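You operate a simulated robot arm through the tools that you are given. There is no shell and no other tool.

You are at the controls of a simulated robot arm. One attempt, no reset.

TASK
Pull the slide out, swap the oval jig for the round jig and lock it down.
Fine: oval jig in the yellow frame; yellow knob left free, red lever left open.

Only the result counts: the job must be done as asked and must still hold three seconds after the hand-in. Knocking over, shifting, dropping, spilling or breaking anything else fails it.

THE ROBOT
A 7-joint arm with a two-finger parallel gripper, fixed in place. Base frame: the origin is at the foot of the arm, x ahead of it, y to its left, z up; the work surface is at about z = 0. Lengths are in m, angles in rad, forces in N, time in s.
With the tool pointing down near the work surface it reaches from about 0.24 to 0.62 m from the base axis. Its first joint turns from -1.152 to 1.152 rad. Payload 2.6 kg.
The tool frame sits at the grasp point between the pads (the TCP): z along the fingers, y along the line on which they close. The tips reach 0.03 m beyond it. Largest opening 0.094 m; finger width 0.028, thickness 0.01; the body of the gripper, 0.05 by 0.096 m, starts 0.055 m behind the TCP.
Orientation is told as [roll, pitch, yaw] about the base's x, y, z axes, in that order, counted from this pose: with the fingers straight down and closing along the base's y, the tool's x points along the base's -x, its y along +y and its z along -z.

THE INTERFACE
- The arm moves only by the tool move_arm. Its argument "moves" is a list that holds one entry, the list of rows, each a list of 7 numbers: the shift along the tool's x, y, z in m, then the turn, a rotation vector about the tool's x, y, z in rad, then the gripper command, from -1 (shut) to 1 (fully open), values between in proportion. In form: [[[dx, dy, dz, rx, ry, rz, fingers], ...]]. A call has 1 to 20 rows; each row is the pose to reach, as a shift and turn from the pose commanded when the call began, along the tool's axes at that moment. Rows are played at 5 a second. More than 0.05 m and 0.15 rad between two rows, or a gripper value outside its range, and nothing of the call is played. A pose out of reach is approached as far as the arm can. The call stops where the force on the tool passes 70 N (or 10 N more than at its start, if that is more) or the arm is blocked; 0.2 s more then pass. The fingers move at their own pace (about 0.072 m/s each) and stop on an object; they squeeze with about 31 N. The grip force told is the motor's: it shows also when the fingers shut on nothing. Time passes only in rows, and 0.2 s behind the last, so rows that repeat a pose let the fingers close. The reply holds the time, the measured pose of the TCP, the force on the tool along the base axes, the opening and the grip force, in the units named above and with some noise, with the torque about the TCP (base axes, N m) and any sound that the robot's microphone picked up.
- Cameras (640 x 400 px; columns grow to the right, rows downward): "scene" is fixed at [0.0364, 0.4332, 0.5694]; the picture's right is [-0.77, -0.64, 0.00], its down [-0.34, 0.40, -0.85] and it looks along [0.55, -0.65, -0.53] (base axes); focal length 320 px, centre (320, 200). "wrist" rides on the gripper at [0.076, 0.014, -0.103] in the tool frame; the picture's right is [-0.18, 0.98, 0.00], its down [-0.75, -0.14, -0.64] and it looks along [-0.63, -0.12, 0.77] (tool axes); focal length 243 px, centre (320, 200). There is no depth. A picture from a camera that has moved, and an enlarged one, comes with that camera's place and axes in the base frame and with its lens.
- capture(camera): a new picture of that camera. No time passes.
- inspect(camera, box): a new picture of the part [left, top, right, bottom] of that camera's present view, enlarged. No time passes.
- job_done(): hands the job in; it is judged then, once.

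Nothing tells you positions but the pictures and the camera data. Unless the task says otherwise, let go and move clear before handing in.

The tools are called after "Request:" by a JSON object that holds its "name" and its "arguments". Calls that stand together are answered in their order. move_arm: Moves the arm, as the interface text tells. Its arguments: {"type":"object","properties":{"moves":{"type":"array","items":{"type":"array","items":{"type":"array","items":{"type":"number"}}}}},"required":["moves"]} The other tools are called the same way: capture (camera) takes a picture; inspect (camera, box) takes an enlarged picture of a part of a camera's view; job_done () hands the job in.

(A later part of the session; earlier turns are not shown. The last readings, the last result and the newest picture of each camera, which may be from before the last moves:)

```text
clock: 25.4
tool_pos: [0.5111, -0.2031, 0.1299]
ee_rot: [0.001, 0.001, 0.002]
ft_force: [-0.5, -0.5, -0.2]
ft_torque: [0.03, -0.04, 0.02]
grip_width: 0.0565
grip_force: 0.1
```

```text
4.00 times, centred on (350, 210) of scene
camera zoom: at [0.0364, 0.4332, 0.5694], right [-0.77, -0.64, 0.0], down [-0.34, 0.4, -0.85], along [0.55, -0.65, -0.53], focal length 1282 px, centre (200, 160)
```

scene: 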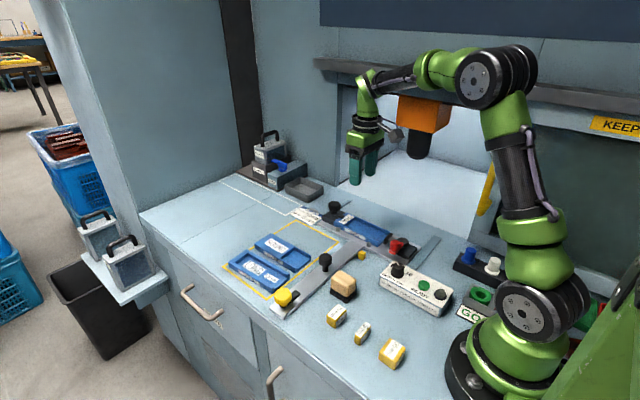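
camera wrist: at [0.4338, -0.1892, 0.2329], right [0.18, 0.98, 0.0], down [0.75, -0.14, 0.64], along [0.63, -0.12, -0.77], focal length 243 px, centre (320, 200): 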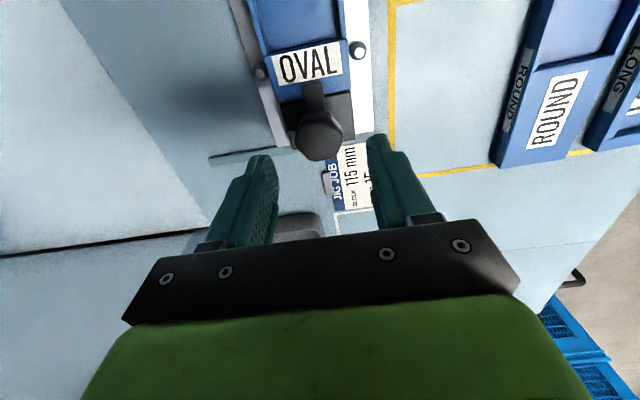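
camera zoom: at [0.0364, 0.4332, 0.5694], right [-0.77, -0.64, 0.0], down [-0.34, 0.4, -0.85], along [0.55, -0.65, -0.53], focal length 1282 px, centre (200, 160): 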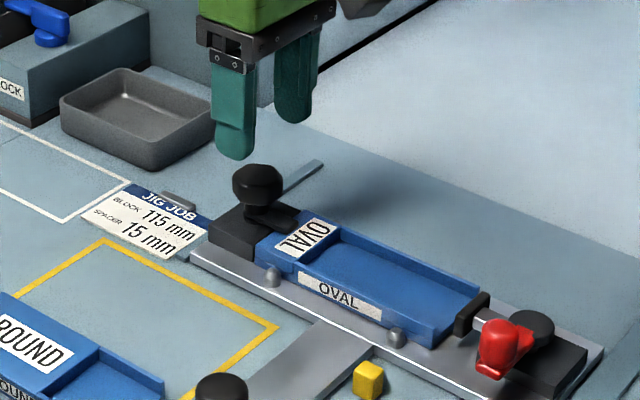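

The clamp knob head appears at about (0.515, -0.205). I'll shift 4 mm in x, descend to just above its arm, and grip.

Request:
{"name": "move_arm", "arguments": {"moves": [[[-0.004, -0.001, 0.025, 0, 0, 0, 0.2], [-0.004, -0.001, 0.045, 0, 0, 0, 0.2], [-0.004, -0.001, 0.052, 0, 0, 0, 0.2]]]}}

Request:
{"name": "capture", "arguments": {"camera": "wrist"}}

Request:
{"name": "inspect", "arguments": {"camera": "scene", "box": [290, 160, 410, 260]}}

```text
clock: 26.2
tool_pos: [0.5146, -0.2041, 0.078]
ee_rot: [-0.001, 0.0, 0.001]
ft_force: [0.9, 0.1, 0.1]
ft_torque: [0.0, 0.0, -0.04]
grip_width: 0.0567
grip_force: 0.0
```

```text
taken
camera wrist: at [0.4376, -0.1904, 0.1804], right [0.18, 0.98, 0.0], down [0.75, -0.14, 0.64], along [0.63, -0.12, -0.77], focal length 243 px, centre (320, 200)
```

wrist: 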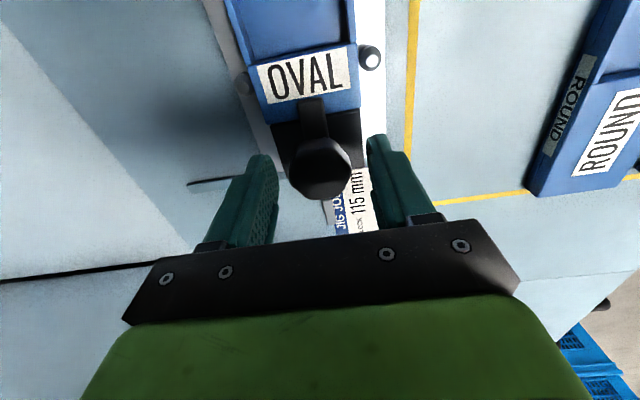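

```text
4.00 times, centred on (350, 210) of scene
camera zoom: at [0.0364, 0.4332, 0.5694], right [-0.77, -0.64, 0.0], down [-0.34, 0.4, -0.85], along [0.55, -0.65, -0.53], focal length 1282 px, centre (200, 160)
```

zoom: 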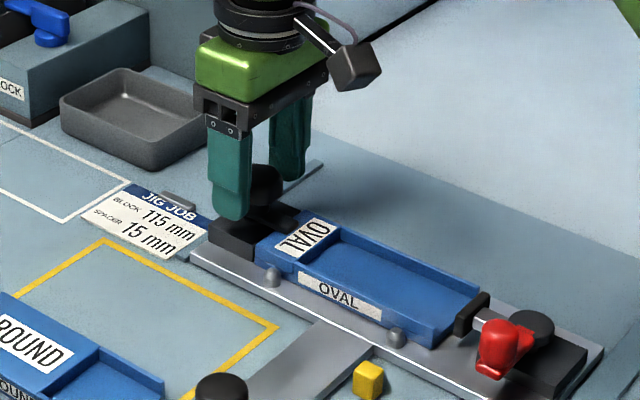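

The knob is centred between the fingers. I'll close on it and try a small counter-clockwise turn.

Request:
{"name": "move_arm", "arguments": {"moves": [[[0, -0.001, 0, 0, 0, 0, -0.2], [0, -0.001, 0, 0, 0, 0, -0.6], [0, -0.001, 0, 0, 0, 0, -0.6], [0, -0.001, 0, 0, 0, -0.08, -0.6], [0, -0.001, 0, 0, 0, -0.16, -0.6]]]}}

Request:
{"name": "capture", "arguments": {"camera": "wrist"}}

```text
clock: 27.4
tool_pos: [0.5135, -0.2052, 0.0771]
ee_rot: [0.001, -0.003, 0.161]
ft_force: [9.5, -0.1, -6.0]
ft_torque: [-0.03, 0.35, -0.02]
grip_width: 0.0374
grip_force: 44.7
```

```text
taken
camera wrist: at [0.4358, -0.204, 0.1804], right [0.02, 1.0, 0.0], down [0.77, -0.02, 0.64], along [0.64, -0.01, -0.77], focal length 243 px, centre (320, 200)
```

wrist: 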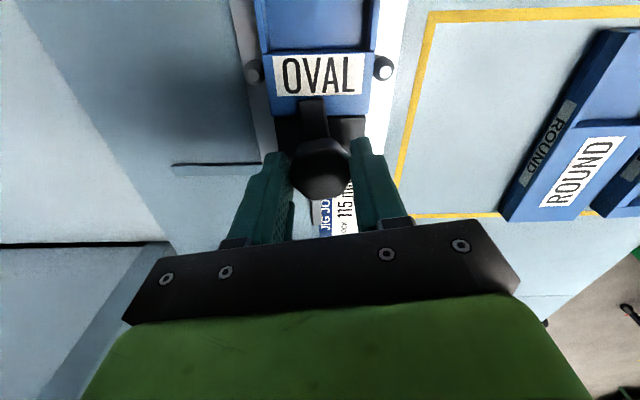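

The clamp turns freely with almost no torque. I'll continue counter-clockwise.

Request:
{"name": "move_arm", "arguments": {"moves": [[[0, 0, 0, 0, 0, -0.1, -0.6], [0, 0, 0, 0, 0, -0.2, -0.6], [0, 0, 0, 0, 0, -0.3, -0.6], [0, 0, 0, 0, 0, -0.4, -0.6], [0, 0, 0, 0, 0, -0.5, -0.6], [0, 0, 0, 0, 0, -0.6, -0.6]]]}}

Request:
{"name": "capture", "arguments": {"camera": "wrist"}}

Request:
{"name": "inspect", "arguments": {"camera": "scene", "box": [290, 160, 410, 260]}}

```text
clock: 28.8
tool_pos: [0.5148, -0.2076, 0.0781]
ee_rot: [-0.007, -0.002, 0.765]
ft_force: [32.1, -5.8, -14.3]
ft_torque: [0.44, -1.23, -0.04]
grip_width: 0.0375
grip_force: 44.9
```

```text
taken
camera wrist: at [0.4485, -0.2493, 0.1804], right [-0.55, 0.84, -0.01], down [0.64, 0.42, 0.64], along [0.54, 0.35, -0.76], focal length 243 px, centre (320, 200)
```

wrist: 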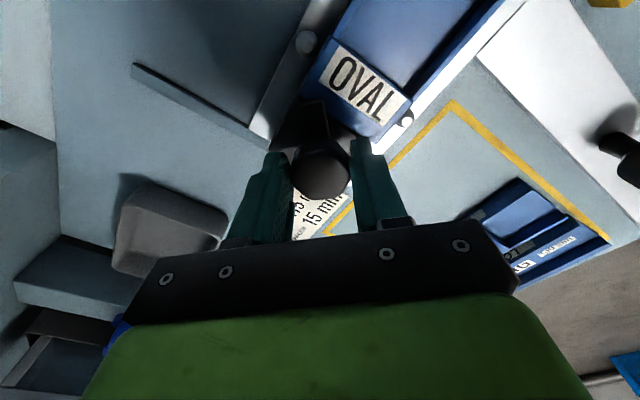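

```text
4.00 times, centred on (350, 210) of scene
camera zoom: at [0.0364, 0.4332, 0.5694], right [-0.77, -0.64, 0.0], down [-0.34, 0.4, -0.85], along [0.55, -0.65, -0.53], focal length 1282 px, centre (200, 160)
```

zoom: 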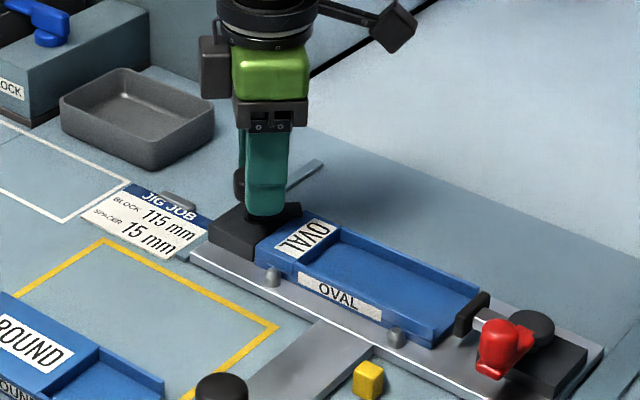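

The arm is swinging toward -y. There's some side load at +32 N in x, so I'll shift 2 mm in +x to relieve it and finish the turn.

Request:
{"name": "move_arm", "arguments": {"moves": [[[-0.0014, -0.0014, 0, 0, 0, 0, -0.6], [-0.0014, -0.0014, 0, 0, 0, -0.1, -0.6], [-0.0014, -0.0014, 0, 0, 0, -0.2, -0.6], [-0.0014, -0.0014, 0, 0, 0, -0.3, -0.6], [-0.0014, -0.0014, 0, 0, 0, -0.4, -0.6]]]}}

Request:
{"name": "inspect", "arguments": {"camera": "scene", "box": [290, 160, 410, 260]}}

```text
clock: 30.0
tool_pos: [0.5162, -0.2083, 0.0777]
ee_rot: [-0.003, 0.002, 1.165]
ft_force: [21.0, -7.8, -5.6]
ft_torque: [0.7, -0.91, -0.1]
grip_width: 0.0376
grip_force: 44.6
```

```text
4.00 times, centred on (350, 210) of scene
camera zoom: at [0.0364, 0.4332, 0.5694], right [-0.77, -0.64, 0.0], down [-0.34, 0.4, -0.85], along [0.55, -0.65, -0.53], focal length 1282 px, centre (200, 160)
```

zoom: 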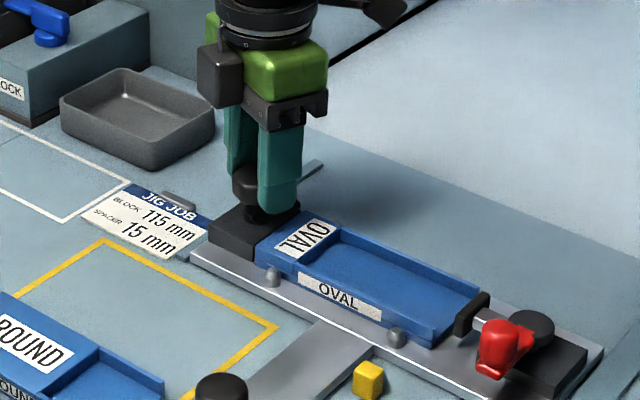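

I'll finish the last 0.4 rad with another small +x correction.

Request:
{"name": "move_arm", "arguments": {"moves": [[[-0.0006, -0.0014, 0, 0, 0, 0, -0.6], [-0.0006, -0.0014, 0, 0, 0, -0.1, -0.6], [-0.0006, -0.0014, 0, 0, 0, -0.2, -0.6], [-0.0006, -0.0014, 0, 0, 0, -0.3, -0.6], [-0.0006, -0.0014, 0, 0, 0, -0.4, -0.6]]]}}

Request:
{"name": "inspect", "arguments": {"camera": "scene", "box": [290, 160, 410, 260]}}

Request:
{"name": "capture", "arguments": {"camera": "wrist"}}

```text
clock: 31.2
tool_pos: [0.517, -0.2079, 0.0772]
ee_rot: [0.001, 0.0, 1.56]
ft_force: [-2.0, -8.2, 5.7]
ft_torque: [-0.82, 0.06, 0.02]
grip_width: 0.0374
grip_force: 45.2
```

```text
4.00 times, centred on (350, 210) of scene
camera zoom: at [0.0363, 0.4333, 0.5694], right [-0.77, -0.64, 0.0], down [-0.34, 0.4, -0.85], along [0.55, -0.65, -0.53], focal length 1282 px, centre (200, 160)
```

zoom: 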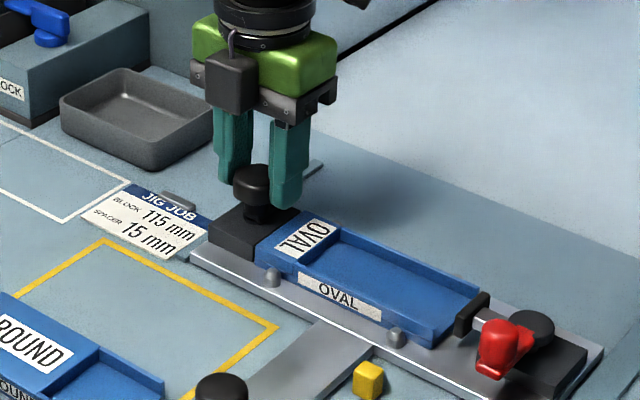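

```text
taken
camera wrist: at [0.5011, -0.2838, 0.1809], right [-0.98, 0.19, 0.0], down [0.15, 0.75, 0.64], along [0.12, 0.63, -0.77], focal length 243 px, centre (320, 200)
```

wrist: 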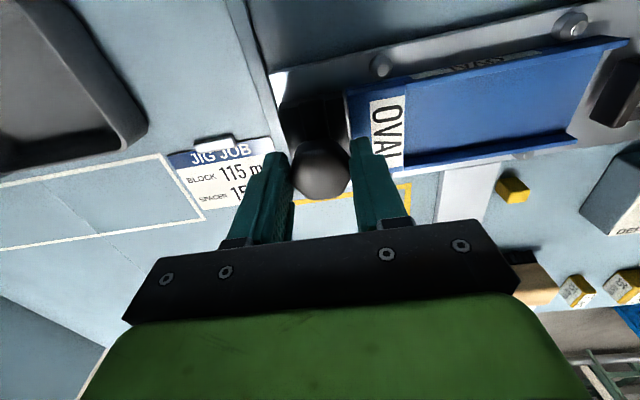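

The clamp arm now points -y, clear of the jig. I'll release, lift, and turn back to yaw 0 while moving over the jig's centre at about (0.416, -0.205).

Request:
{"name": "move_arm", "arguments": {"moves": [[[0, 0, 0, 0, 0, 0, 0.2], [0, 0, 0, 0, 0, 0, 0.2], [0, 0, -0.04, 0, 0, 0, 0.2], [0, 0.0, -0.08, 0, 0, 0, 0.2], [0, 0.01, -0.09, 0, 0, 0.14, 0.3], [0, 0.02, -0.09, 0, 0, 0.28, 0.4], [0, 0.03, -0.09, 0, 0, 0.42, 0.5], [0, 0.04, -0.09, 0, 0, 0.56, 0.6], [0, 0.05, -0.09, 0, 0, 0.7, 0.7], [0, 0.06, -0.09, 0, 0, 0.84, 0.7], [0, 0.07, -0.09, 0, 0, 0.98, 0.7], [0, 0.08, -0.09, 0, 0, 1.12, 0.7], [-0.002, 0.09, -0.09, 0, 0, 1.26, 0.7], [-0.003, 0.1, -0.09, 0, 0, 1.4, 0.7], [-0.003, 0.1, -0.09, 0, 0, 1.54, 0.7], [-0.003, 0.1, -0.09, 0, 0, 1.56, 0.7]]]}}

Request:
{"name": "capture", "arguments": {"camera": "wrist"}}

Request:
{"name": "inspect", "arguments": {"camera": "scene", "box": [290, 160, 450, 280]}}

```text
clock: 34.6
tool_pos: [0.4168, -0.2037, 0.1678]
ee_rot: [-0.001, 0.0, -0.002]
ft_force: [-0.1, 1.2, 0.5]
ft_torque: [0.01, 0.01, 0.01]
grip_width: 0.0797
grip_force: 0.0
```

```text
taken
camera wrist: at [0.3396, -0.1886, 0.271], right [0.19, 0.98, 0.0], down [0.75, -0.14, 0.64], along [0.63, -0.12, -0.77], focal length 243 px, centre (320, 200)
```

wrist: 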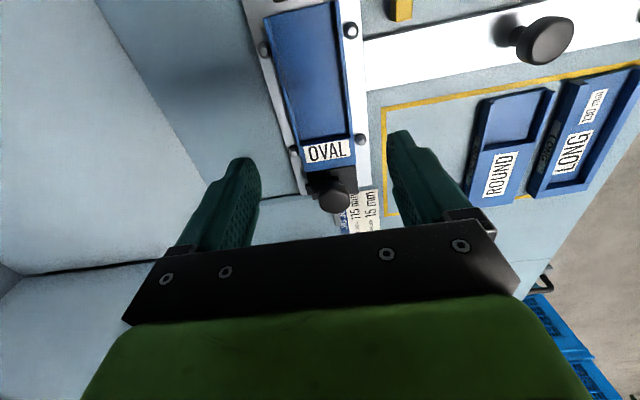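

```text
3.33 times, centred on (370, 220) of scene
camera zoom: at [0.0364, 0.4332, 0.5694], right [-0.77, -0.64, 0.0], down [-0.34, 0.4, -0.85], along [0.55, -0.65, -0.53], focal length 1068 px, centre (153, 133)
```

zoom: 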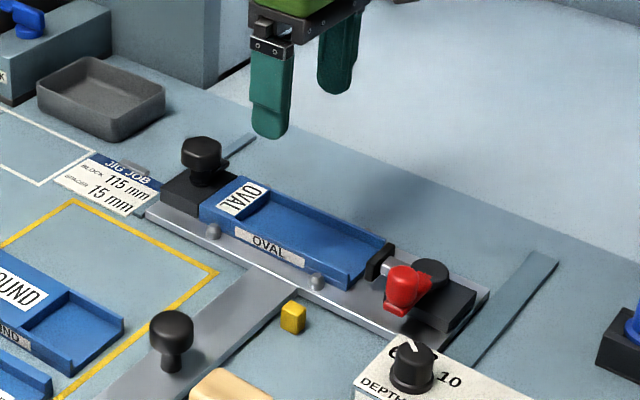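

The clamp arm is clear. I'll zoom in to fix the jig's position before descending.

Request:
{"name": "inspect", "arguments": {"camera": "wrist", "box": [230, 0, 390, 210]}}

Request:
{"name": "inspect", "arguments": {"camera": "wrist", "box": [360, 50, 640, 225]}}

```text
1.90 times, centred on (310, 105) of wrist
camera zoom: at [0.3396, -0.1886, 0.271], right [0.19, 0.98, 0.0], down [0.75, -0.14, 0.64], along [0.63, -0.12, -0.77], focal length 462 px, centre (339, 381)
```

zoom: 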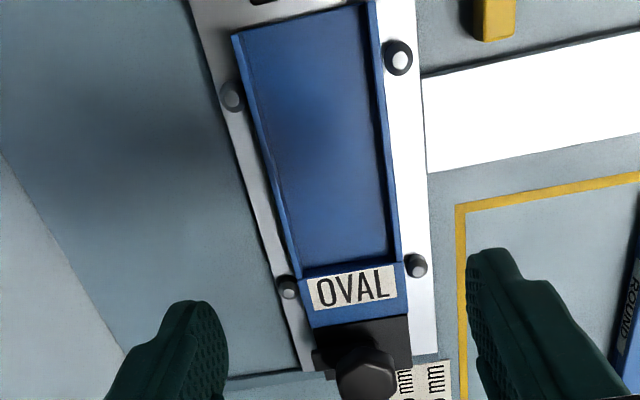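

```text
2.29 times, centred on (500, 138) of wrist
camera zoom: at [0.3396, -0.1886, 0.271], right [0.19, 0.98, 0.0], down [0.75, -0.14, 0.64], along [0.63, -0.12, -0.77], focal length 555 px, centre (-91, 343)
```

zoom: 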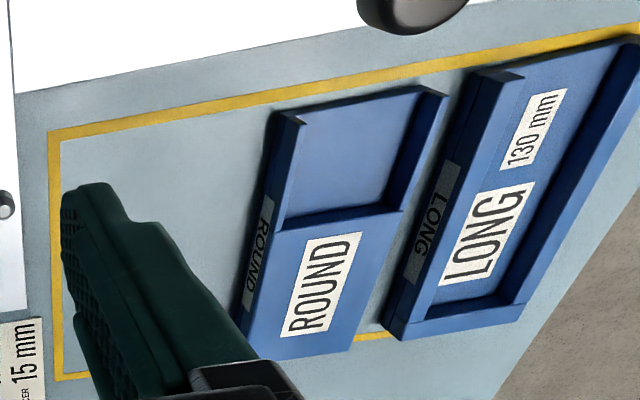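

The oval jig is centred at (0.416, -0.205) and is 0.06 wide. I'll descend and grip it across its width.

Request:
{"name": "move_arm", "arguments": {"moves": [[[0, -0.001, 0.04, 0, 0, 0, 0.7], [0, -0.001, 0.08, 0, 0, 0, 0.7], [0, -0.001, 0.11, 0, 0, 0, 0.7], [0, -0.001, 0.124, 0, 0, 0, 0.7], [0, -0.001, 0.124, 0, 0, 0, 0.7]]]}}

Request:
{"name": "inspect", "arguments": {"camera": "scene", "box": [290, 160, 450, 280]}}

Request:
{"name": "capture", "arguments": {"camera": "wrist"}}

```text
clock: 35.8
tool_pos: [0.416, -0.2036, 0.0418]
ee_rot: [-0.001, 0.001, 0.0]
ft_force: [0.3, -0.2, -0.3]
ft_torque: [0.02, 0.0, 0.02]
grip_width: 0.08
grip_force: 0.2
```

```text
3.33 times, centred on (370, 220) of scene
camera zoom: at [0.0364, 0.4332, 0.5694], right [-0.77, -0.64, 0.0], down [-0.34, 0.4, -0.85], along [0.55, -0.65, -0.53], focal length 1068 px, centre (153, 133)
```

zoom: 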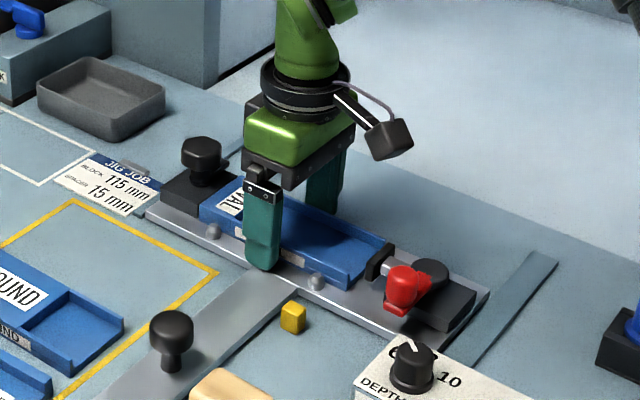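

```text
taken
camera wrist: at [0.3392, -0.1886, 0.1452], right [0.18, 0.98, 0.0], down [0.75, -0.14, 0.64], along [0.63, -0.12, -0.77], focal length 243 px, centre (320, 200)
```

wrist: 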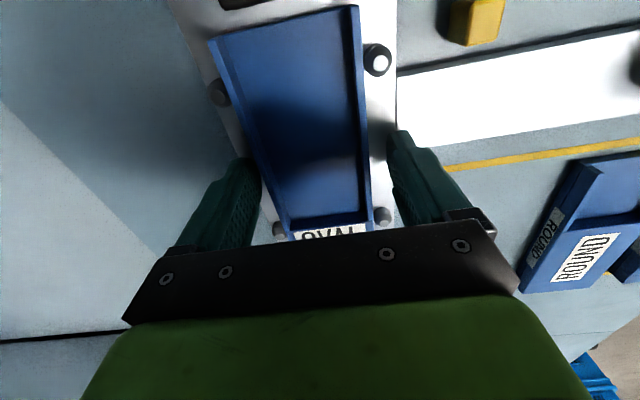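

The fingers straddle the jig between the pins. I'll close and lift it straight up.

Request:
{"name": "move_arm", "arguments": {"moves": [[[0, 0, 0, 0, 0, 0, 0.0], [0, 0, 0, 0, 0, 0, 0.0], [0, 0, 0, 0, 0, 0, 0.0], [0, 0, -0.01, 0, 0, 0, 0.0], [0, 0, -0.03, 0, 0, 0, 0.0], [0, 0, -0.06, 0, 0, 0, 0.0], [0, 0, -0.1, 0, 0, 0, 0.0]]]}}

Request:
{"name": "inspect", "arguments": {"camera": "scene", "box": [290, 130, 450, 280]}}

Request:
{"name": "capture", "arguments": {"camera": "wrist"}}

```text
clock: 37.4
tool_pos: [0.4158, -0.203, 0.1433]
ee_rot: [0.003, 0.0, 0.0]
ft_force: [-0.3, 0.0, -2.3]
ft_torque: [-0.01, 0.02, 0.0]
grip_width: 0.0618
grip_force: 30.9
```

```text
2.67 times, centred on (370, 205) of scene
camera zoom: at [0.0364, 0.4332, 0.5694], right [-0.77, -0.64, 0.0], down [-0.34, 0.4, -0.85], along [0.55, -0.65, -0.53], focal length 854 px, centre (187, 187)
```

zoom: 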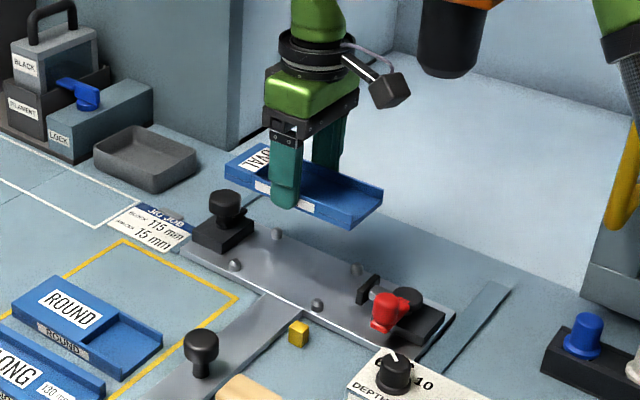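

```text
taken
camera wrist: at [0.3391, -0.1892, 0.2464], right [0.18, 0.98, 0.0], down [0.75, -0.14, 0.64], along [0.63, -0.12, -0.77], focal length 243 px, centre (320, 200)
```

wrist: 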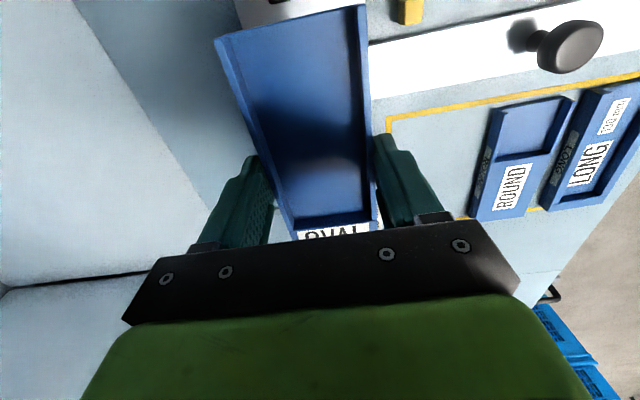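

The oval jig is lifted clear. I'll carry it over the free left part of the yellow frame, targeting a centre of about (0.527, -0.094).

Request:
{"name": "move_arm", "arguments": {"moves": [[[-0.02, 0.02, 0, 0, 0, 0, 0.0], [-0.045, 0.042, 0, 0, 0, 0, 0.0], [-0.07, 0.066, 0, 0, 0, 0, 0.0], [-0.095, 0.09, 0, 0, 0, 0, 0.0], [-0.1115, 0.109, 0, 0, 0, 0, 0.0], [-0.1115, 0.109, 0.03, 0, 0, 0, 0.0], [-0.1115, 0.109, 0.03, 0, 0, 0, 0.0]]]}}

Request:
{"name": "capture", "arguments": {"camera": "wrist"}}

Request:
{"name": "inspect", "arguments": {"camera": "scene", "box": [200, 170, 400, 310]}}

```text
clock: 39.0
tool_pos: [0.5308, -0.0939, 0.1131]
ee_rot: [0.001, -0.002, 0.0]
ft_force: [-0.6, 0.1, -2.6]
ft_torque: [0.0, 0.02, 0.02]
grip_width: 0.0619
grip_force: 31.0
```

```text
taken
camera wrist: at [0.452, -0.0797, 0.2162], right [0.18, 0.98, 0.0], down [0.75, -0.14, 0.64], along [0.63, -0.12, -0.77], focal length 243 px, centre (320, 200)
```

wrist: 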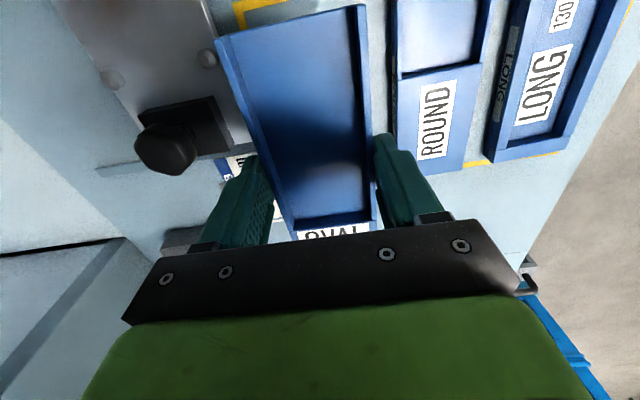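

```text
2.86 times, centred on (300, 240) of scene
camera zoom: at [0.0364, 0.4332, 0.5694], right [-0.77, -0.64, 0.0], down [-0.34, 0.4, -0.85], along [0.55, -0.65, -0.53], focal length 915 px, centre (377, 86)
```

zoom: 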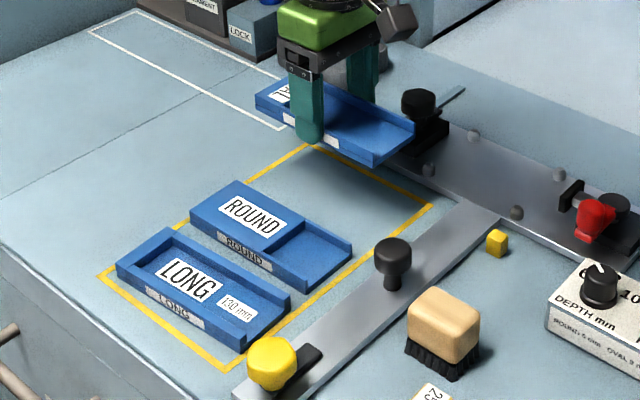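

I'm over the free slot. I'll shift 3 mm in x and lower it gently.

Request:
{"name": "move_arm", "arguments": {"moves": [[[0.002, 0.0, 0.035, 0, 0, 0, 0.0], [0.003, 0.0, 0.06, 0, 0, 0, 0.0], [0.003, 0.0, 0.07, 0, 0, 0, 0.0], [0.003, 0.0, 0.074, 0, 0, 0, 0.0]]]}}

Request:
{"name": "capture", "arguments": {"camera": "wrist"}}

Request:
{"name": "inspect", "arguments": {"camera": "scene", "box": [200, 170, 400, 310]}}

```text
clock: 40.0
tool_pos: [0.5248, -0.094, 0.0389]
ee_rot: [-0.001, 0.0, 0.001]
ft_force: [0.6, 0.5, -2.6]
ft_torque: [0.0, 0.03, -0.01]
grip_width: 0.0617
grip_force: 30.7
```

```text
taken
camera wrist: at [0.4479, -0.0803, 0.1415], right [0.18, 0.98, 0.0], down [0.75, -0.14, 0.64], along [0.63, -0.12, -0.77], focal length 243 px, centre (320, 200)
```

wrist: 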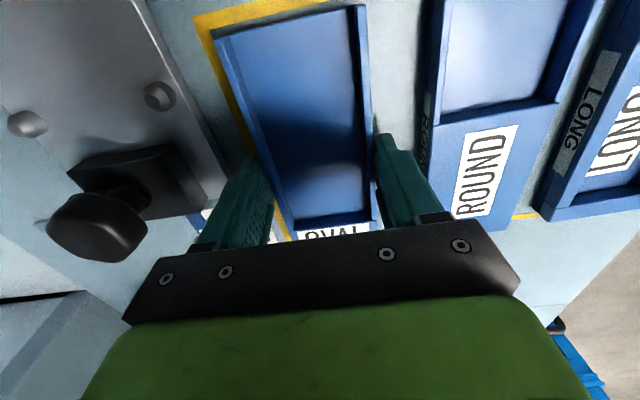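

```text
2.86 times, centred on (300, 240) of scene
camera zoom: at [0.0364, 0.4332, 0.5694], right [-0.77, -0.64, 0.0], down [-0.34, 0.4, -0.85], along [0.55, -0.65, -0.53], focal length 915 px, centre (377, 86)
```

zoom: 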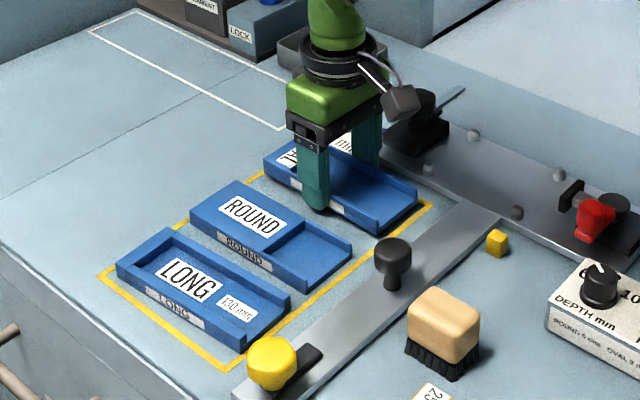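

The jig is just above the table, inside the frame lines. I'll lower the last millimetres until contact shows.

Request:
{"name": "move_arm", "arguments": {"moves": [[[-0.002, 0.0, 0.003, 0, 0, 0, 0.0], [-0.002, 0.0, 0.005, 0, 0, 0, 0.0], [-0.002, 0.0, 0.007, 0, 0, 0, 0.0]]]}}

```text
clock: 40.8
tool_pos: [0.5277, -0.0935, 0.0324]
ee_rot: [-0.001, 0.0, 0.001]
ft_force: [-0.4, -0.1, -2.4]
ft_torque: [0.01, 0.04, 0.01]
grip_width: 0.0618
grip_force: 31.3
```

Request:
{"name": "move_arm", "arguments": {"moves": [[[0, 0.0, 0.001, 0, 0, 0, 0.0], [0, 0.0, 0.002, 0, 0, 0, 0.0]]]}}

Request:
{"name": "inspect", "arguments": {"camera": "scene", "box": [260, 200, 360, 280]}}

```text
clock: 41.4
tool_pos: [0.5278, -0.094, 0.0313]
ee_rot: [0.0, 0.0, 0.001]
ft_force: [-4.0, 0.9, 7.7]
ft_torque: [-0.09, 0.66, 0.01]
grip_width: 0.0618
grip_force: 31.2
```

```text
5.00 times, centred on (310, 240) of scene
camera zoom: at [0.0363, 0.4332, 0.5694], right [-0.77, -0.64, 0.0], down [-0.34, 0.4, -0.85], along [0.55, -0.65, -0.53], focal length 1602 px, centre (370, 0)
```

zoom: 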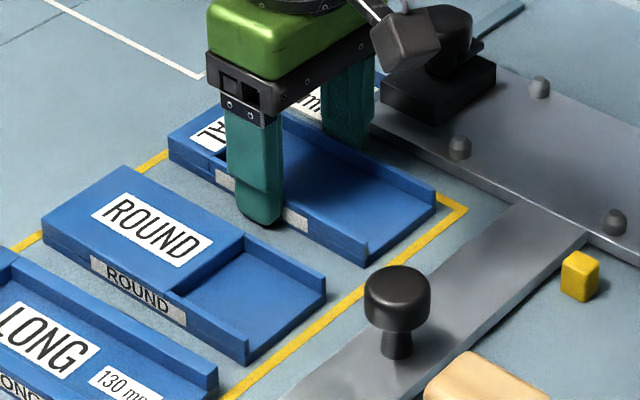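

The jig touched the table at TCP z≈0.0315. I'll open a little and lift straight up.

Request:
{"name": "move_arm", "arguments": {"moves": [[[0, 0, 0, 0, 0, 0, 0.5], [0, 0, 0, 0, 0, 0, 0.5], [0, 0, -0.03, 0, 0, 0, 0.5], [0, 0, -0.07, 0, 0, 0, 0.5], [0, 0, -0.11, 0, 0, 0, 0.5], [0.04, 0.01, -0.14, 0, 0, 0, 0.5], [0.06, 0.05, -0.15, 0, 0, 0, 0.5], [0.06, 0.09, -0.15, 0, 0, 0, 0.5], [0.06, 0.09, -0.15, 0, 0, 0, 0.5]]]}}

Request:
{"name": "capture", "arguments": {"camera": "wrist"}}

Request:
{"name": "inspect", "arguments": {"camera": "scene", "box": [200, 190, 360, 310]}}

```text
refused: row 6 steps farther than a row can; nothing moved
```

```text
taken
camera wrist: at [0.4511, -0.0803, 0.1343], right [0.18, 0.98, 0.0], down [0.75, -0.14, 0.64], along [0.63, -0.12, -0.77], focal length 243 px, centre (320, 200)
```

wrist: 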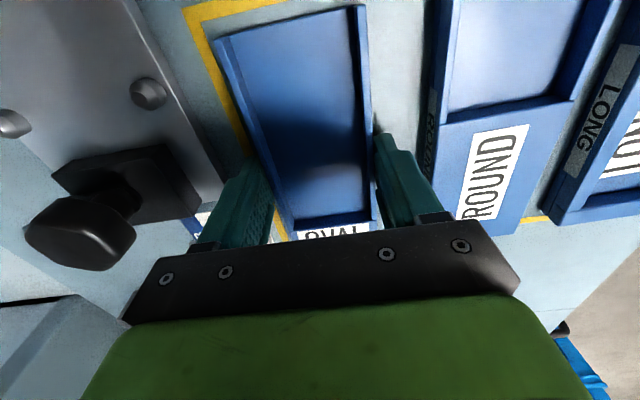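

```text
3.33 times, centred on (280, 250) of scene
camera zoom: at [0.0363, 0.4332, 0.5694], right [-0.77, -0.64, 0.0], down [-0.34, 0.4, -0.85], along [0.55, -0.65, -0.53], focal length 1068 px, centre (453, 33)
```

zoom: 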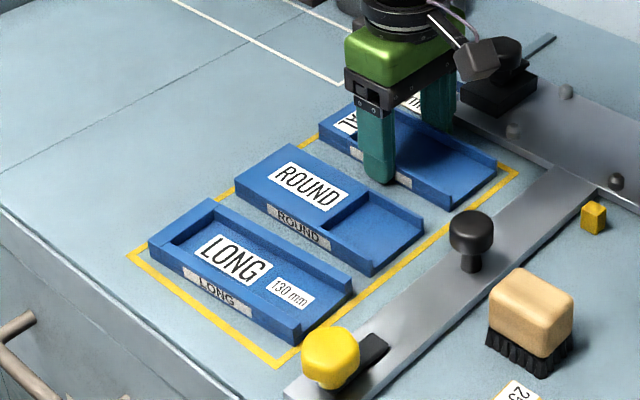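

One step was slightly too long again, so nothing moved. I'll repeat it with finer steps: release, lift, then move to view ROUND from above.

Request:
{"name": "move_arm", "arguments": {"moves": [[[0, 0, 0, 0, 0, 0, 0.5], [0, 0, 0, 0, 0, 0, 0.5], [0, 0, -0.03, 0, 0, 0, 0.5], [0, 0, -0.07, 0, 0, 0, 0.5], [0, 0, -0.11, 0, 0, 0, 0.5], [0.02, 0.02, -0.13, 0, 0, 0, 0.5], [0.04, 0.05, -0.14, 0, 0, 0, 0.5], [0.06, 0.09, -0.15, 0, 0, 0, 0.5], [0.06, 0.09, -0.15, 0, 0, 0, 0.5]]]}}

Request:
{"name": "capture", "arguments": {"camera": "wrist"}}

Request:
{"name": "inspect", "arguments": {"camera": "scene", "box": [200, 190, 360, 310]}}

```text
clock: 43.4
tool_pos: [0.4678, -0.0049, 0.1796]
ee_rot: [0.002, 0.001, 0.0]
ft_force: [0.3, 0.4, -0.8]
ft_torque: [-0.04, 0.03, -0.01]
grip_width: 0.0704
grip_force: 0.0
```

```text
taken
camera wrist: at [0.3902, 0.0093, 0.2818], right [0.18, 0.98, 0.0], down [0.75, -0.14, 0.64], along [0.63, -0.12, -0.77], focal length 243 px, centre (320, 200)
```

wrist: 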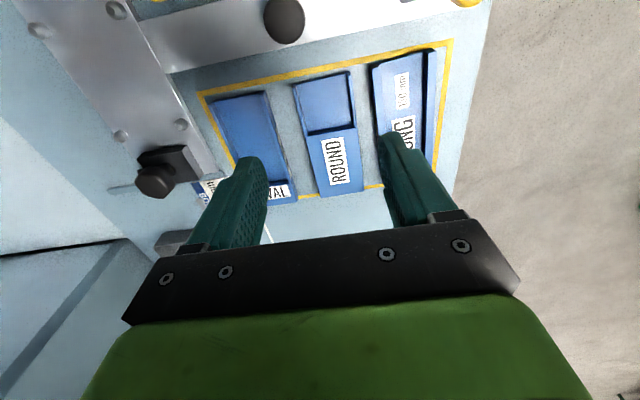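

```text
3.33 times, centred on (280, 250) of scene
camera zoom: at [0.0363, 0.4332, 0.5694], right [-0.77, -0.64, 0.0], down [-0.34, 0.4, -0.85], along [0.55, -0.65, -0.53], focal length 1068 px, centre (453, 33)
```

zoom: 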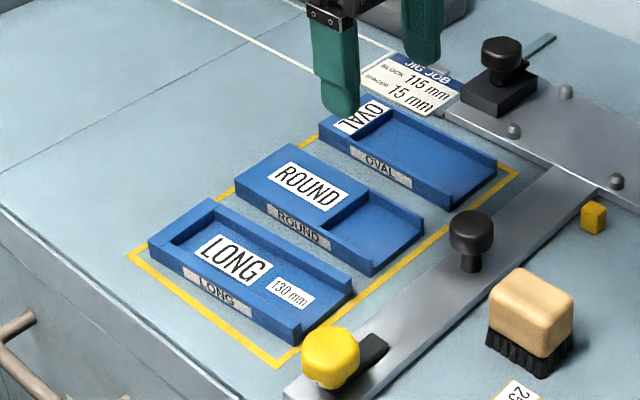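

Request:
{"name": "inspect", "arguments": {"camera": "wrist", "box": [190, 30, 460, 210]}}

Request:
{"name": "inspect", "arguments": {"camera": "wrist", "box": [270, 50, 400, 205]}}

```text
2.22 times, centred on (325, 120) of wrist
camera zoom: at [0.3902, 0.0093, 0.2818], right [0.18, 0.98, 0.0], down [0.75, -0.14, 0.64], along [0.63, -0.12, -0.77], focal length 539 px, centre (309, 378)
```

zoom: 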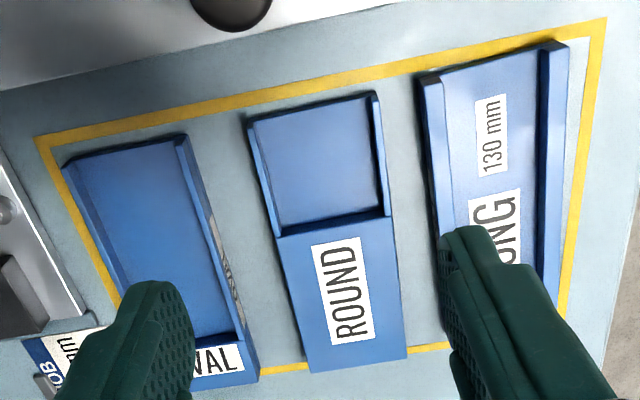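

```text
2.58 times, centred on (335, 128) of wrist
camera zoom: at [0.3902, 0.0093, 0.2818], right [0.18, 0.98, 0.0], down [0.75, -0.14, 0.64], along [0.63, -0.12, -0.77], focal length 626 px, centre (281, 387)
```

zoom: 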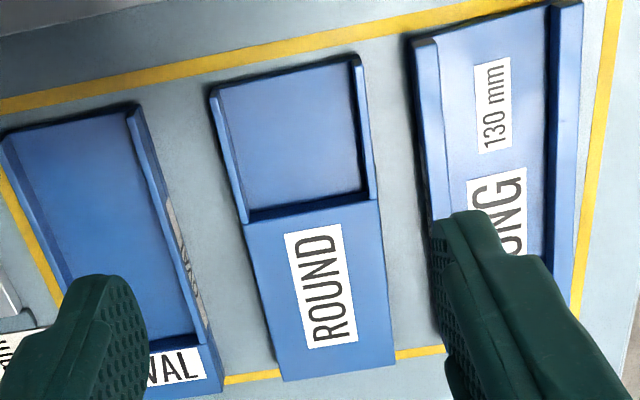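

ROUND is centred at about (0.525, 0.0005), with gaps of 23 mm to LONG and 34 mm to OVAL, so the fingers fit at 0.070 opening. I'll move over it and stop just above to check.

Request:
{"name": "move_arm", "arguments": {"moves": [[[-0.03, 0.003, 0.02, 0, 0, 0, 0.5], [-0.057, 0.0055, 0.05, 0, 0, 0, 0.5], [-0.057, 0.0055, 0.085, 0, 0, 0, 0.5], [-0.057, 0.0055, 0.11, 0, 0, 0, 0.5], [-0.057, 0.0055, 0.11, 0, 0, 0, 0.5]]]}}

Request:
{"name": "capture", "arguments": {"camera": "wrist"}}

Request:
{"name": "inspect", "arguments": {"camera": "scene", "box": [220, 190, 340, 290]}}

```text
clock: 44.6
tool_pos: [0.5229, 0.002, 0.0701]
ee_rot: [-0.001, -0.001, -0.001]
ft_force: [-0.6, -0.2, -0.6]
ft_torque: [-0.01, 0.03, -0.01]
grip_width: 0.0706
grip_force: 0.0
```

```text
taken
camera wrist: at [0.4456, 0.0158, 0.1725], right [0.18, 0.98, 0.0], down [0.75, -0.14, 0.64], along [0.63, -0.12, -0.77], focal length 243 px, centre (320, 200)
```

wrist: 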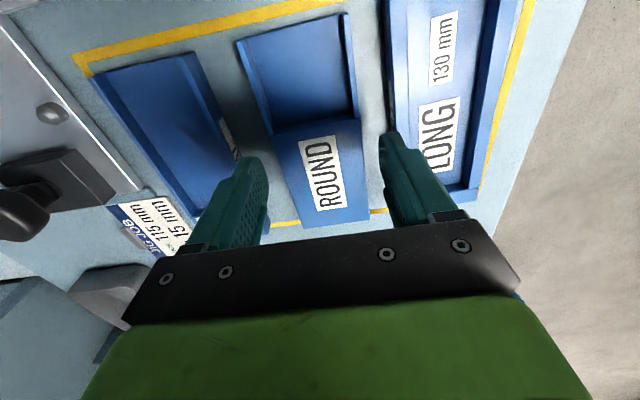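

```text
4.00 times, centred on (280, 240) of scene
camera zoom: at [0.0364, 0.4332, 0.5694], right [-0.77, -0.64, 0.0], down [-0.34, 0.4, -0.85], along [0.55, -0.65, -0.53], focal length 1282 px, centre (480, 40)
```

zoom: 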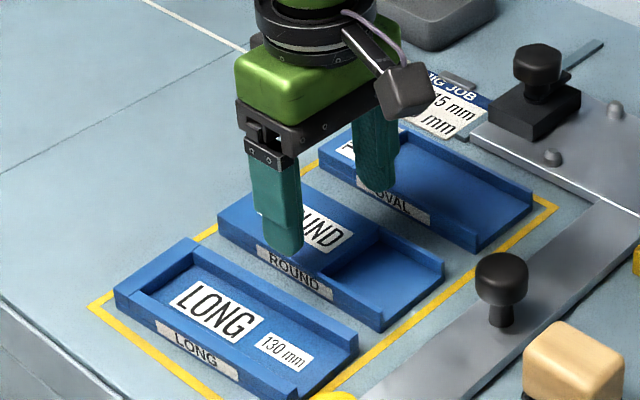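

The estimate is consistent: centre (0.525, 0.001), about 1.5° of yaw. I'll align, descend, and close on it.

Request:
{"name": "move_arm", "arguments": {"moves": [[[-0.002, -0.0014, 0.01, 0, 0, -0.025, 0.5], [-0.002, -0.0014, 0.025, 0, 0, -0.025, 0.5], [-0.002, -0.0014, 0.033, 0, 0, -0.025, 0.5], [-0.002, -0.0014, 0.036, 0, 0, -0.025, 0.5], [-0.002, -0.0014, 0.036, 0, 0, -0.025, 0.5]]]}}

Request:
{"name": "inspect", "arguments": {"camera": "scene", "box": [220, 190, 340, 290]}}

Request:
{"name": "capture", "arguments": {"camera": "wrist"}}

```text
clock: 45.8
tool_pos: [0.5256, -0.0, 0.034]
ee_rot: [0.0, 0.001, 0.026]
ft_force: [-0.3, 0.8, 0.7]
ft_torque: [-0.01, -0.03, -0.04]
grip_width: 0.0705
grip_force: 0.2
```

```text
4.00 times, centred on (280, 240) of scene
camera zoom: at [0.0364, 0.4332, 0.5694], right [-0.77, -0.64, 0.0], down [-0.34, 0.4, -0.85], along [0.55, -0.65, -0.53], focal length 1282 px, centre (480, 40)
```

zoom: 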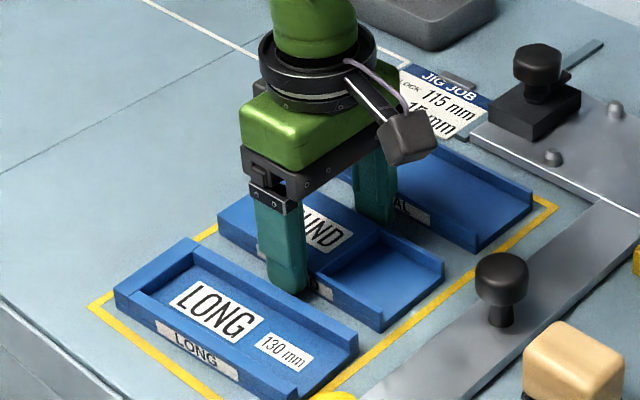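

```text
taken
camera wrist: at [0.4489, 0.012, 0.1374], right [0.16, 0.99, 0.0], down [0.76, -0.12, 0.64], along [0.63, -0.1, -0.77], focal length 243 px, centre (320, 200)
```

wrist: 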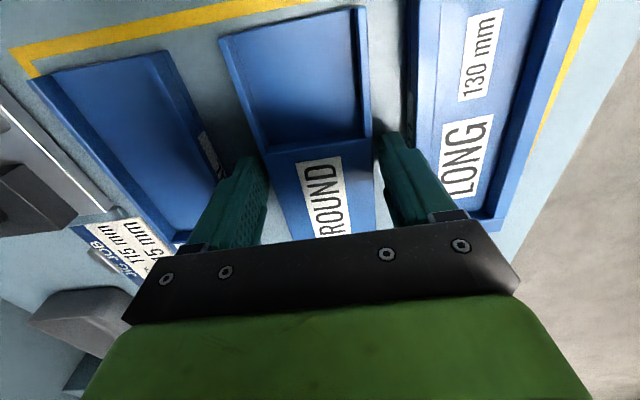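

The fingers straddle ROUND cleanly, with no contact forces. I'll close and lift.

Request:
{"name": "move_arm", "arguments": {"moves": [[[0, 0, 0, 0, 0, 0, 0.0], [0, 0, 0, 0, 0, 0, 0.0], [0, 0, 0, 0, 0, 0, 0.0], [0, 0, -0.015, 0, 0, 0, 0.0], [0, 0, -0.05, 0, 0, 0, 0.0], [0, 0, -0.09, 0, 0, 0.01, 0.0], [0, 0, -0.11, 0, 0, 0.025, 0.0]]]}}

Request:
{"name": "capture", "arguments": {"camera": "wrist"}}

Request:
{"name": "inspect", "arguments": {"camera": "scene", "box": [200, 150, 400, 300]}}

```text
clock: 47.4
tool_pos: [0.5259, -0.0006, 0.1437]
ee_rot: [-0.001, -0.001, 0.0]
ft_force: [-0.1, 0.3, -3.9]
ft_torque: [0.01, 0.05, -0.01]
grip_width: 0.0617
grip_force: 31.0
```

```text
taken
camera wrist: at [0.4498, 0.0129, 0.2475], right [0.18, 0.98, 0.0], down [0.75, -0.14, 0.64], along [0.63, -0.12, -0.77], focal length 243 px, centre (320, 200)
```

wrist: 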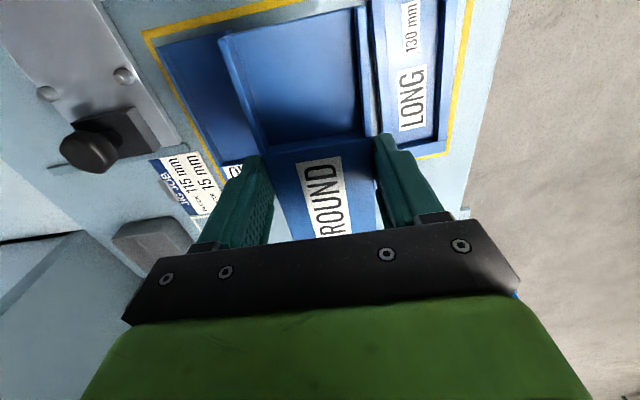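

```text
2.67 times, centred on (300, 225) of scene
camera zoom: at [0.0364, 0.4332, 0.5694], right [-0.77, -0.64, 0.0], down [-0.34, 0.4, -0.85], along [0.55, -0.65, -0.53], focal length 854 px, centre (373, 133)
```

zoom: 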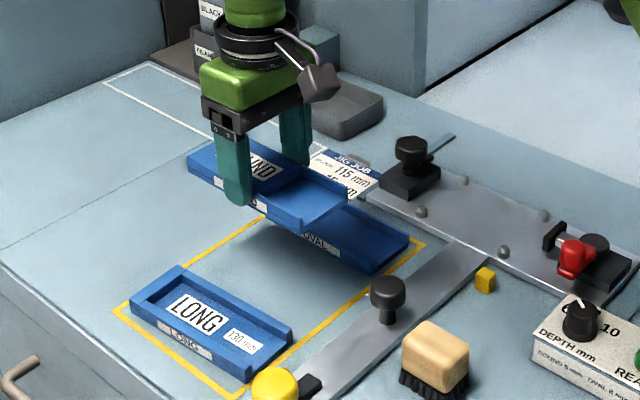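

ROUND is held squarely. I'll carry it over the carriage, aiming 2 mm short of the end block.

Request:
{"name": "move_arm", "arguments": {"moves": [[[0.019, -0.034, 0, 0, 0, 0, 0.0], [0.038, -0.068, 0, 0, 0, 0, 0.0], [0.057, -0.102, 0, 0, 0, 0, 0.0], [0.076, -0.136, 0, 0, 0, 0, 0.0], [0.095, -0.17, 0, 0, 0, 0, 0.0], [0.112, -0.203, 0, 0, 0, 0, 0.0], [0.112, -0.203, 0.04, 0, 0, 0, 0.0], [0.112, -0.203, 0.04, 0, 0, 0, 0.0]]]}}

Request:
{"name": "capture", "arguments": {"camera": "wrist"}}

Request:
{"name": "inspect", "arguments": {"camera": "scene", "box": [300, 150, 440, 270]}}

```text
clock: 49.2
tool_pos: [0.4128, -0.2037, 0.1065]
ee_rot: [0.0, -0.001, 0.001]
ft_force: [-0.1, -0.2, -2.6]
ft_torque: [0.01, 0.04, -0.02]
grip_width: 0.0617
grip_force: 31.7
```

```text
taken
camera wrist: at [0.3365, -0.1907, 0.2096], right [0.18, 0.98, 0.0], down [0.75, -0.14, 0.64], along [0.63, -0.12, -0.77], focal length 243 px, centre (320, 200)
```

wrist: 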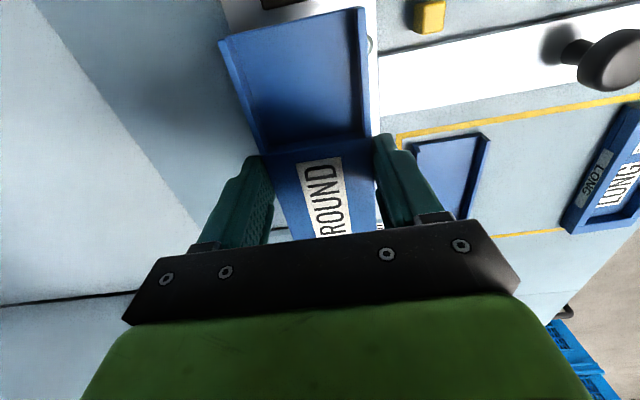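

```text
3.33 times, centred on (370, 210) of scene
camera zoom: at [0.0364, 0.4332, 0.5694], right [-0.77, -0.64, 0.0], down [-0.34, 0.4, -0.85], along [0.55, -0.65, -0.53], focal length 1068 px, centre (153, 167)
```

zoom: 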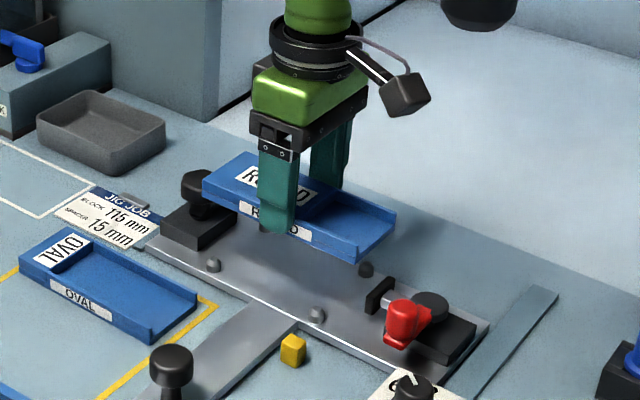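

I'll check the end clearances (the red lever's pad and the end block) before lowering.

Request:
{"name": "inspect", "arguments": {"camera": "wrist", "box": [200, 0, 400, 130]}}

Request:
{"name": "inspect", "arguments": {"camera": "scene", "box": [330, 180, 430, 260]}}

```text
3.08 times, centred on (300, 65) of wrist
camera zoom: at [0.3365, -0.1907, 0.2096], right [0.18, 0.98, 0.0], down [0.75, -0.14, 0.64], along [0.63, -0.12, -0.77], focal length 746 px, centre (382, 615)
```

zoom: 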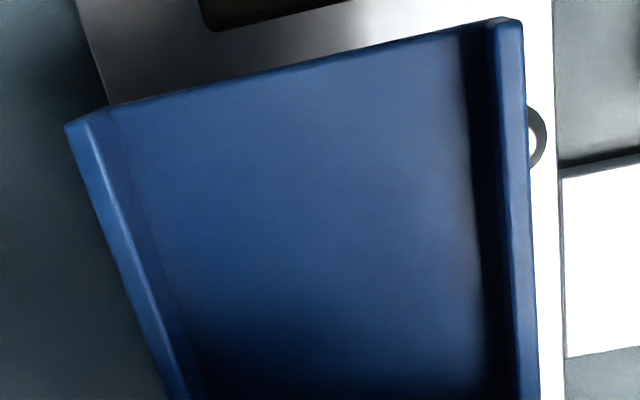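

```text
5.00 times, centred on (380, 220) of scene
camera zoom: at [0.0364, 0.4332, 0.5694], right [-0.77, -0.64, 0.0], down [-0.34, 0.4, -0.85], along [0.55, -0.65, -0.53], focal length 1602 px, centre (20, 100)
```

zoom: 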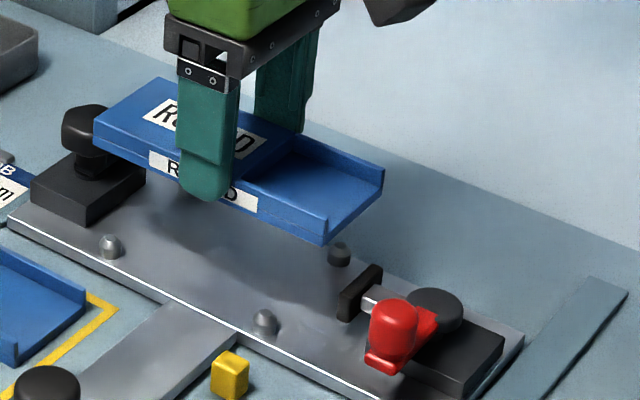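

There is clearance at both ends, about 3.5 mm to the pad and 2-3 mm to the block. I'll lower slowly between the pins.

Request:
{"name": "move_arm", "arguments": {"moves": [[[-0.001, 0, 0.02, 0, 0, 0, 0.0], [-0.001, 0, 0.04, 0, 0, 0, 0.0], [-0.001, 0, 0.048, 0, 0, 0, 0.0], [-0.001, 0, 0.053, 0, 0, 0, 0.0], [-0.001, 0, 0.057, 0, 0, 0, 0.0]]]}}

Request:
{"name": "inspect", "arguments": {"camera": "scene", "box": [320, 180, 440, 270]}}

Request:
{"name": "inspect", "arguments": {"camera": "wrist", "box": [180, 0, 420, 240]}}

```text
clock: 50.4
tool_pos: [0.4156, -0.2037, 0.0479]
ee_rot: [0.0, 0.003, 0.0]
ft_force: [0.1, -0.5, -2.8]
ft_torque: [0.02, 0.05, -0.01]
grip_width: 0.062
grip_force: 30.7
```

```text
4.44 times, centred on (380, 225) of scene
camera zoom: at [0.0364, 0.4332, 0.5694], right [-0.77, -0.64, 0.0], down [-0.34, 0.4, -0.85], along [0.55, -0.65, -0.53], focal length 1424 px, centre (53, 89)
```

zoom: 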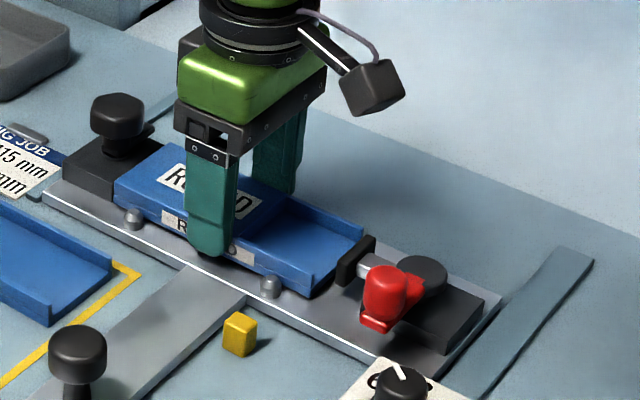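

```text
1.67 times, centred on (300, 120) of wrist
camera zoom: at [0.3382, -0.1902, 0.151], right [0.18, 0.98, 0.0], down [0.75, -0.14, 0.64], along [0.63, -0.12, -0.77], focal length 404 px, centre (353, 333)
```

zoom: 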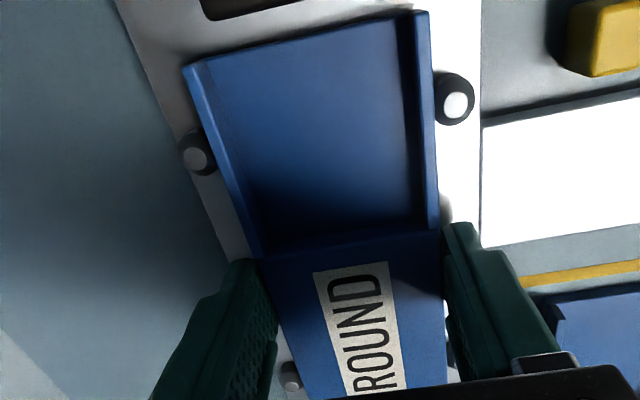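

It's between the pins with no contact yet. I'll lower the last few millimetres.

Request:
{"name": "move_arm", "arguments": {"moves": [[[0, 0, 0.0015, 0, 0, 0, 0.0], [0, 0, 0.003, 0, 0, 0, 0.0], [0, 0, 0.0045, 0, 0, 0, 0.0]]]}}

```text
clock: 51.2
tool_pos: [0.4157, -0.2032, 0.044]
ee_rot: [-0.002, -0.005, -0.002]
ft_force: [-10.8, 2.6, 24.6]
ft_torque: [0.1, 0.34, -0.14]
grip_width: 0.0618
grip_force: 31.3
```

It seated on the plate at TCP z≈0.044. I'll ease the down-force and nudge it +x against the end block.

Request:
{"name": "move_arm", "arguments": {"moves": [[[0, 0, -0.001, 0, 0, 0, 0.0], [-0.001, 0, -0.001, 0, 0, 0, 0.0]]]}}

Request:
{"name": "inspect", "arguments": {"camera": "scene", "box": [320, 190, 400, 250]}}

```text
clock: 51.8
tool_pos: [0.4168, -0.2038, 0.0445]
ee_rot: [-0.003, -0.002, 0.0]
ft_force: [-9.8, -0.9, 25.6]
ft_torque: [-0.01, 0.22, -0.18]
grip_width: 0.0619
grip_force: 31.6
```

```text
6.67 times, centred on (360, 220) of scene
camera zoom: at [0.0362, 0.4333, 0.5694], right [-0.77, -0.64, 0.0], down [-0.34, 0.4, -0.85], along [0.55, -0.65, -0.52], focal length 2136 px, centre (53, 67)
```

zoom: 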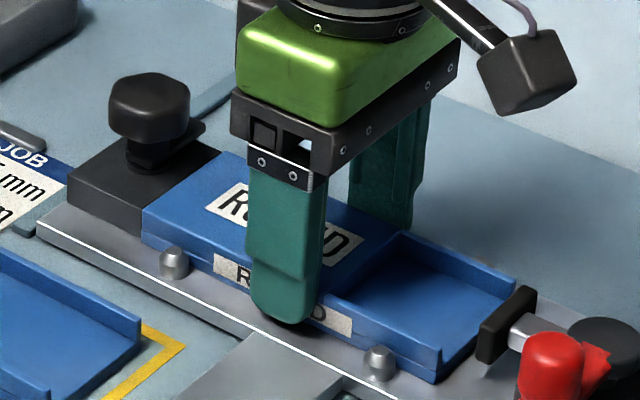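

Request:
{"name": "move_arm", "arguments": {"moves": [[[0, 0, -0.001, 0, 0, 0, 0.0], [-0.001, 0, -0.001, 0, 0, 0, 0.0]]]}}

```text
clock: 52.4
tool_pos: [0.4165, -0.2037, 0.045]
ee_rot: [0.002, 0.0, 0.0]
ft_force: [-6.0, -3.4, 12.0]
ft_torque: [-0.3, -0.68, -0.07]
grip_width: 0.0619
grip_force: 30.7
```

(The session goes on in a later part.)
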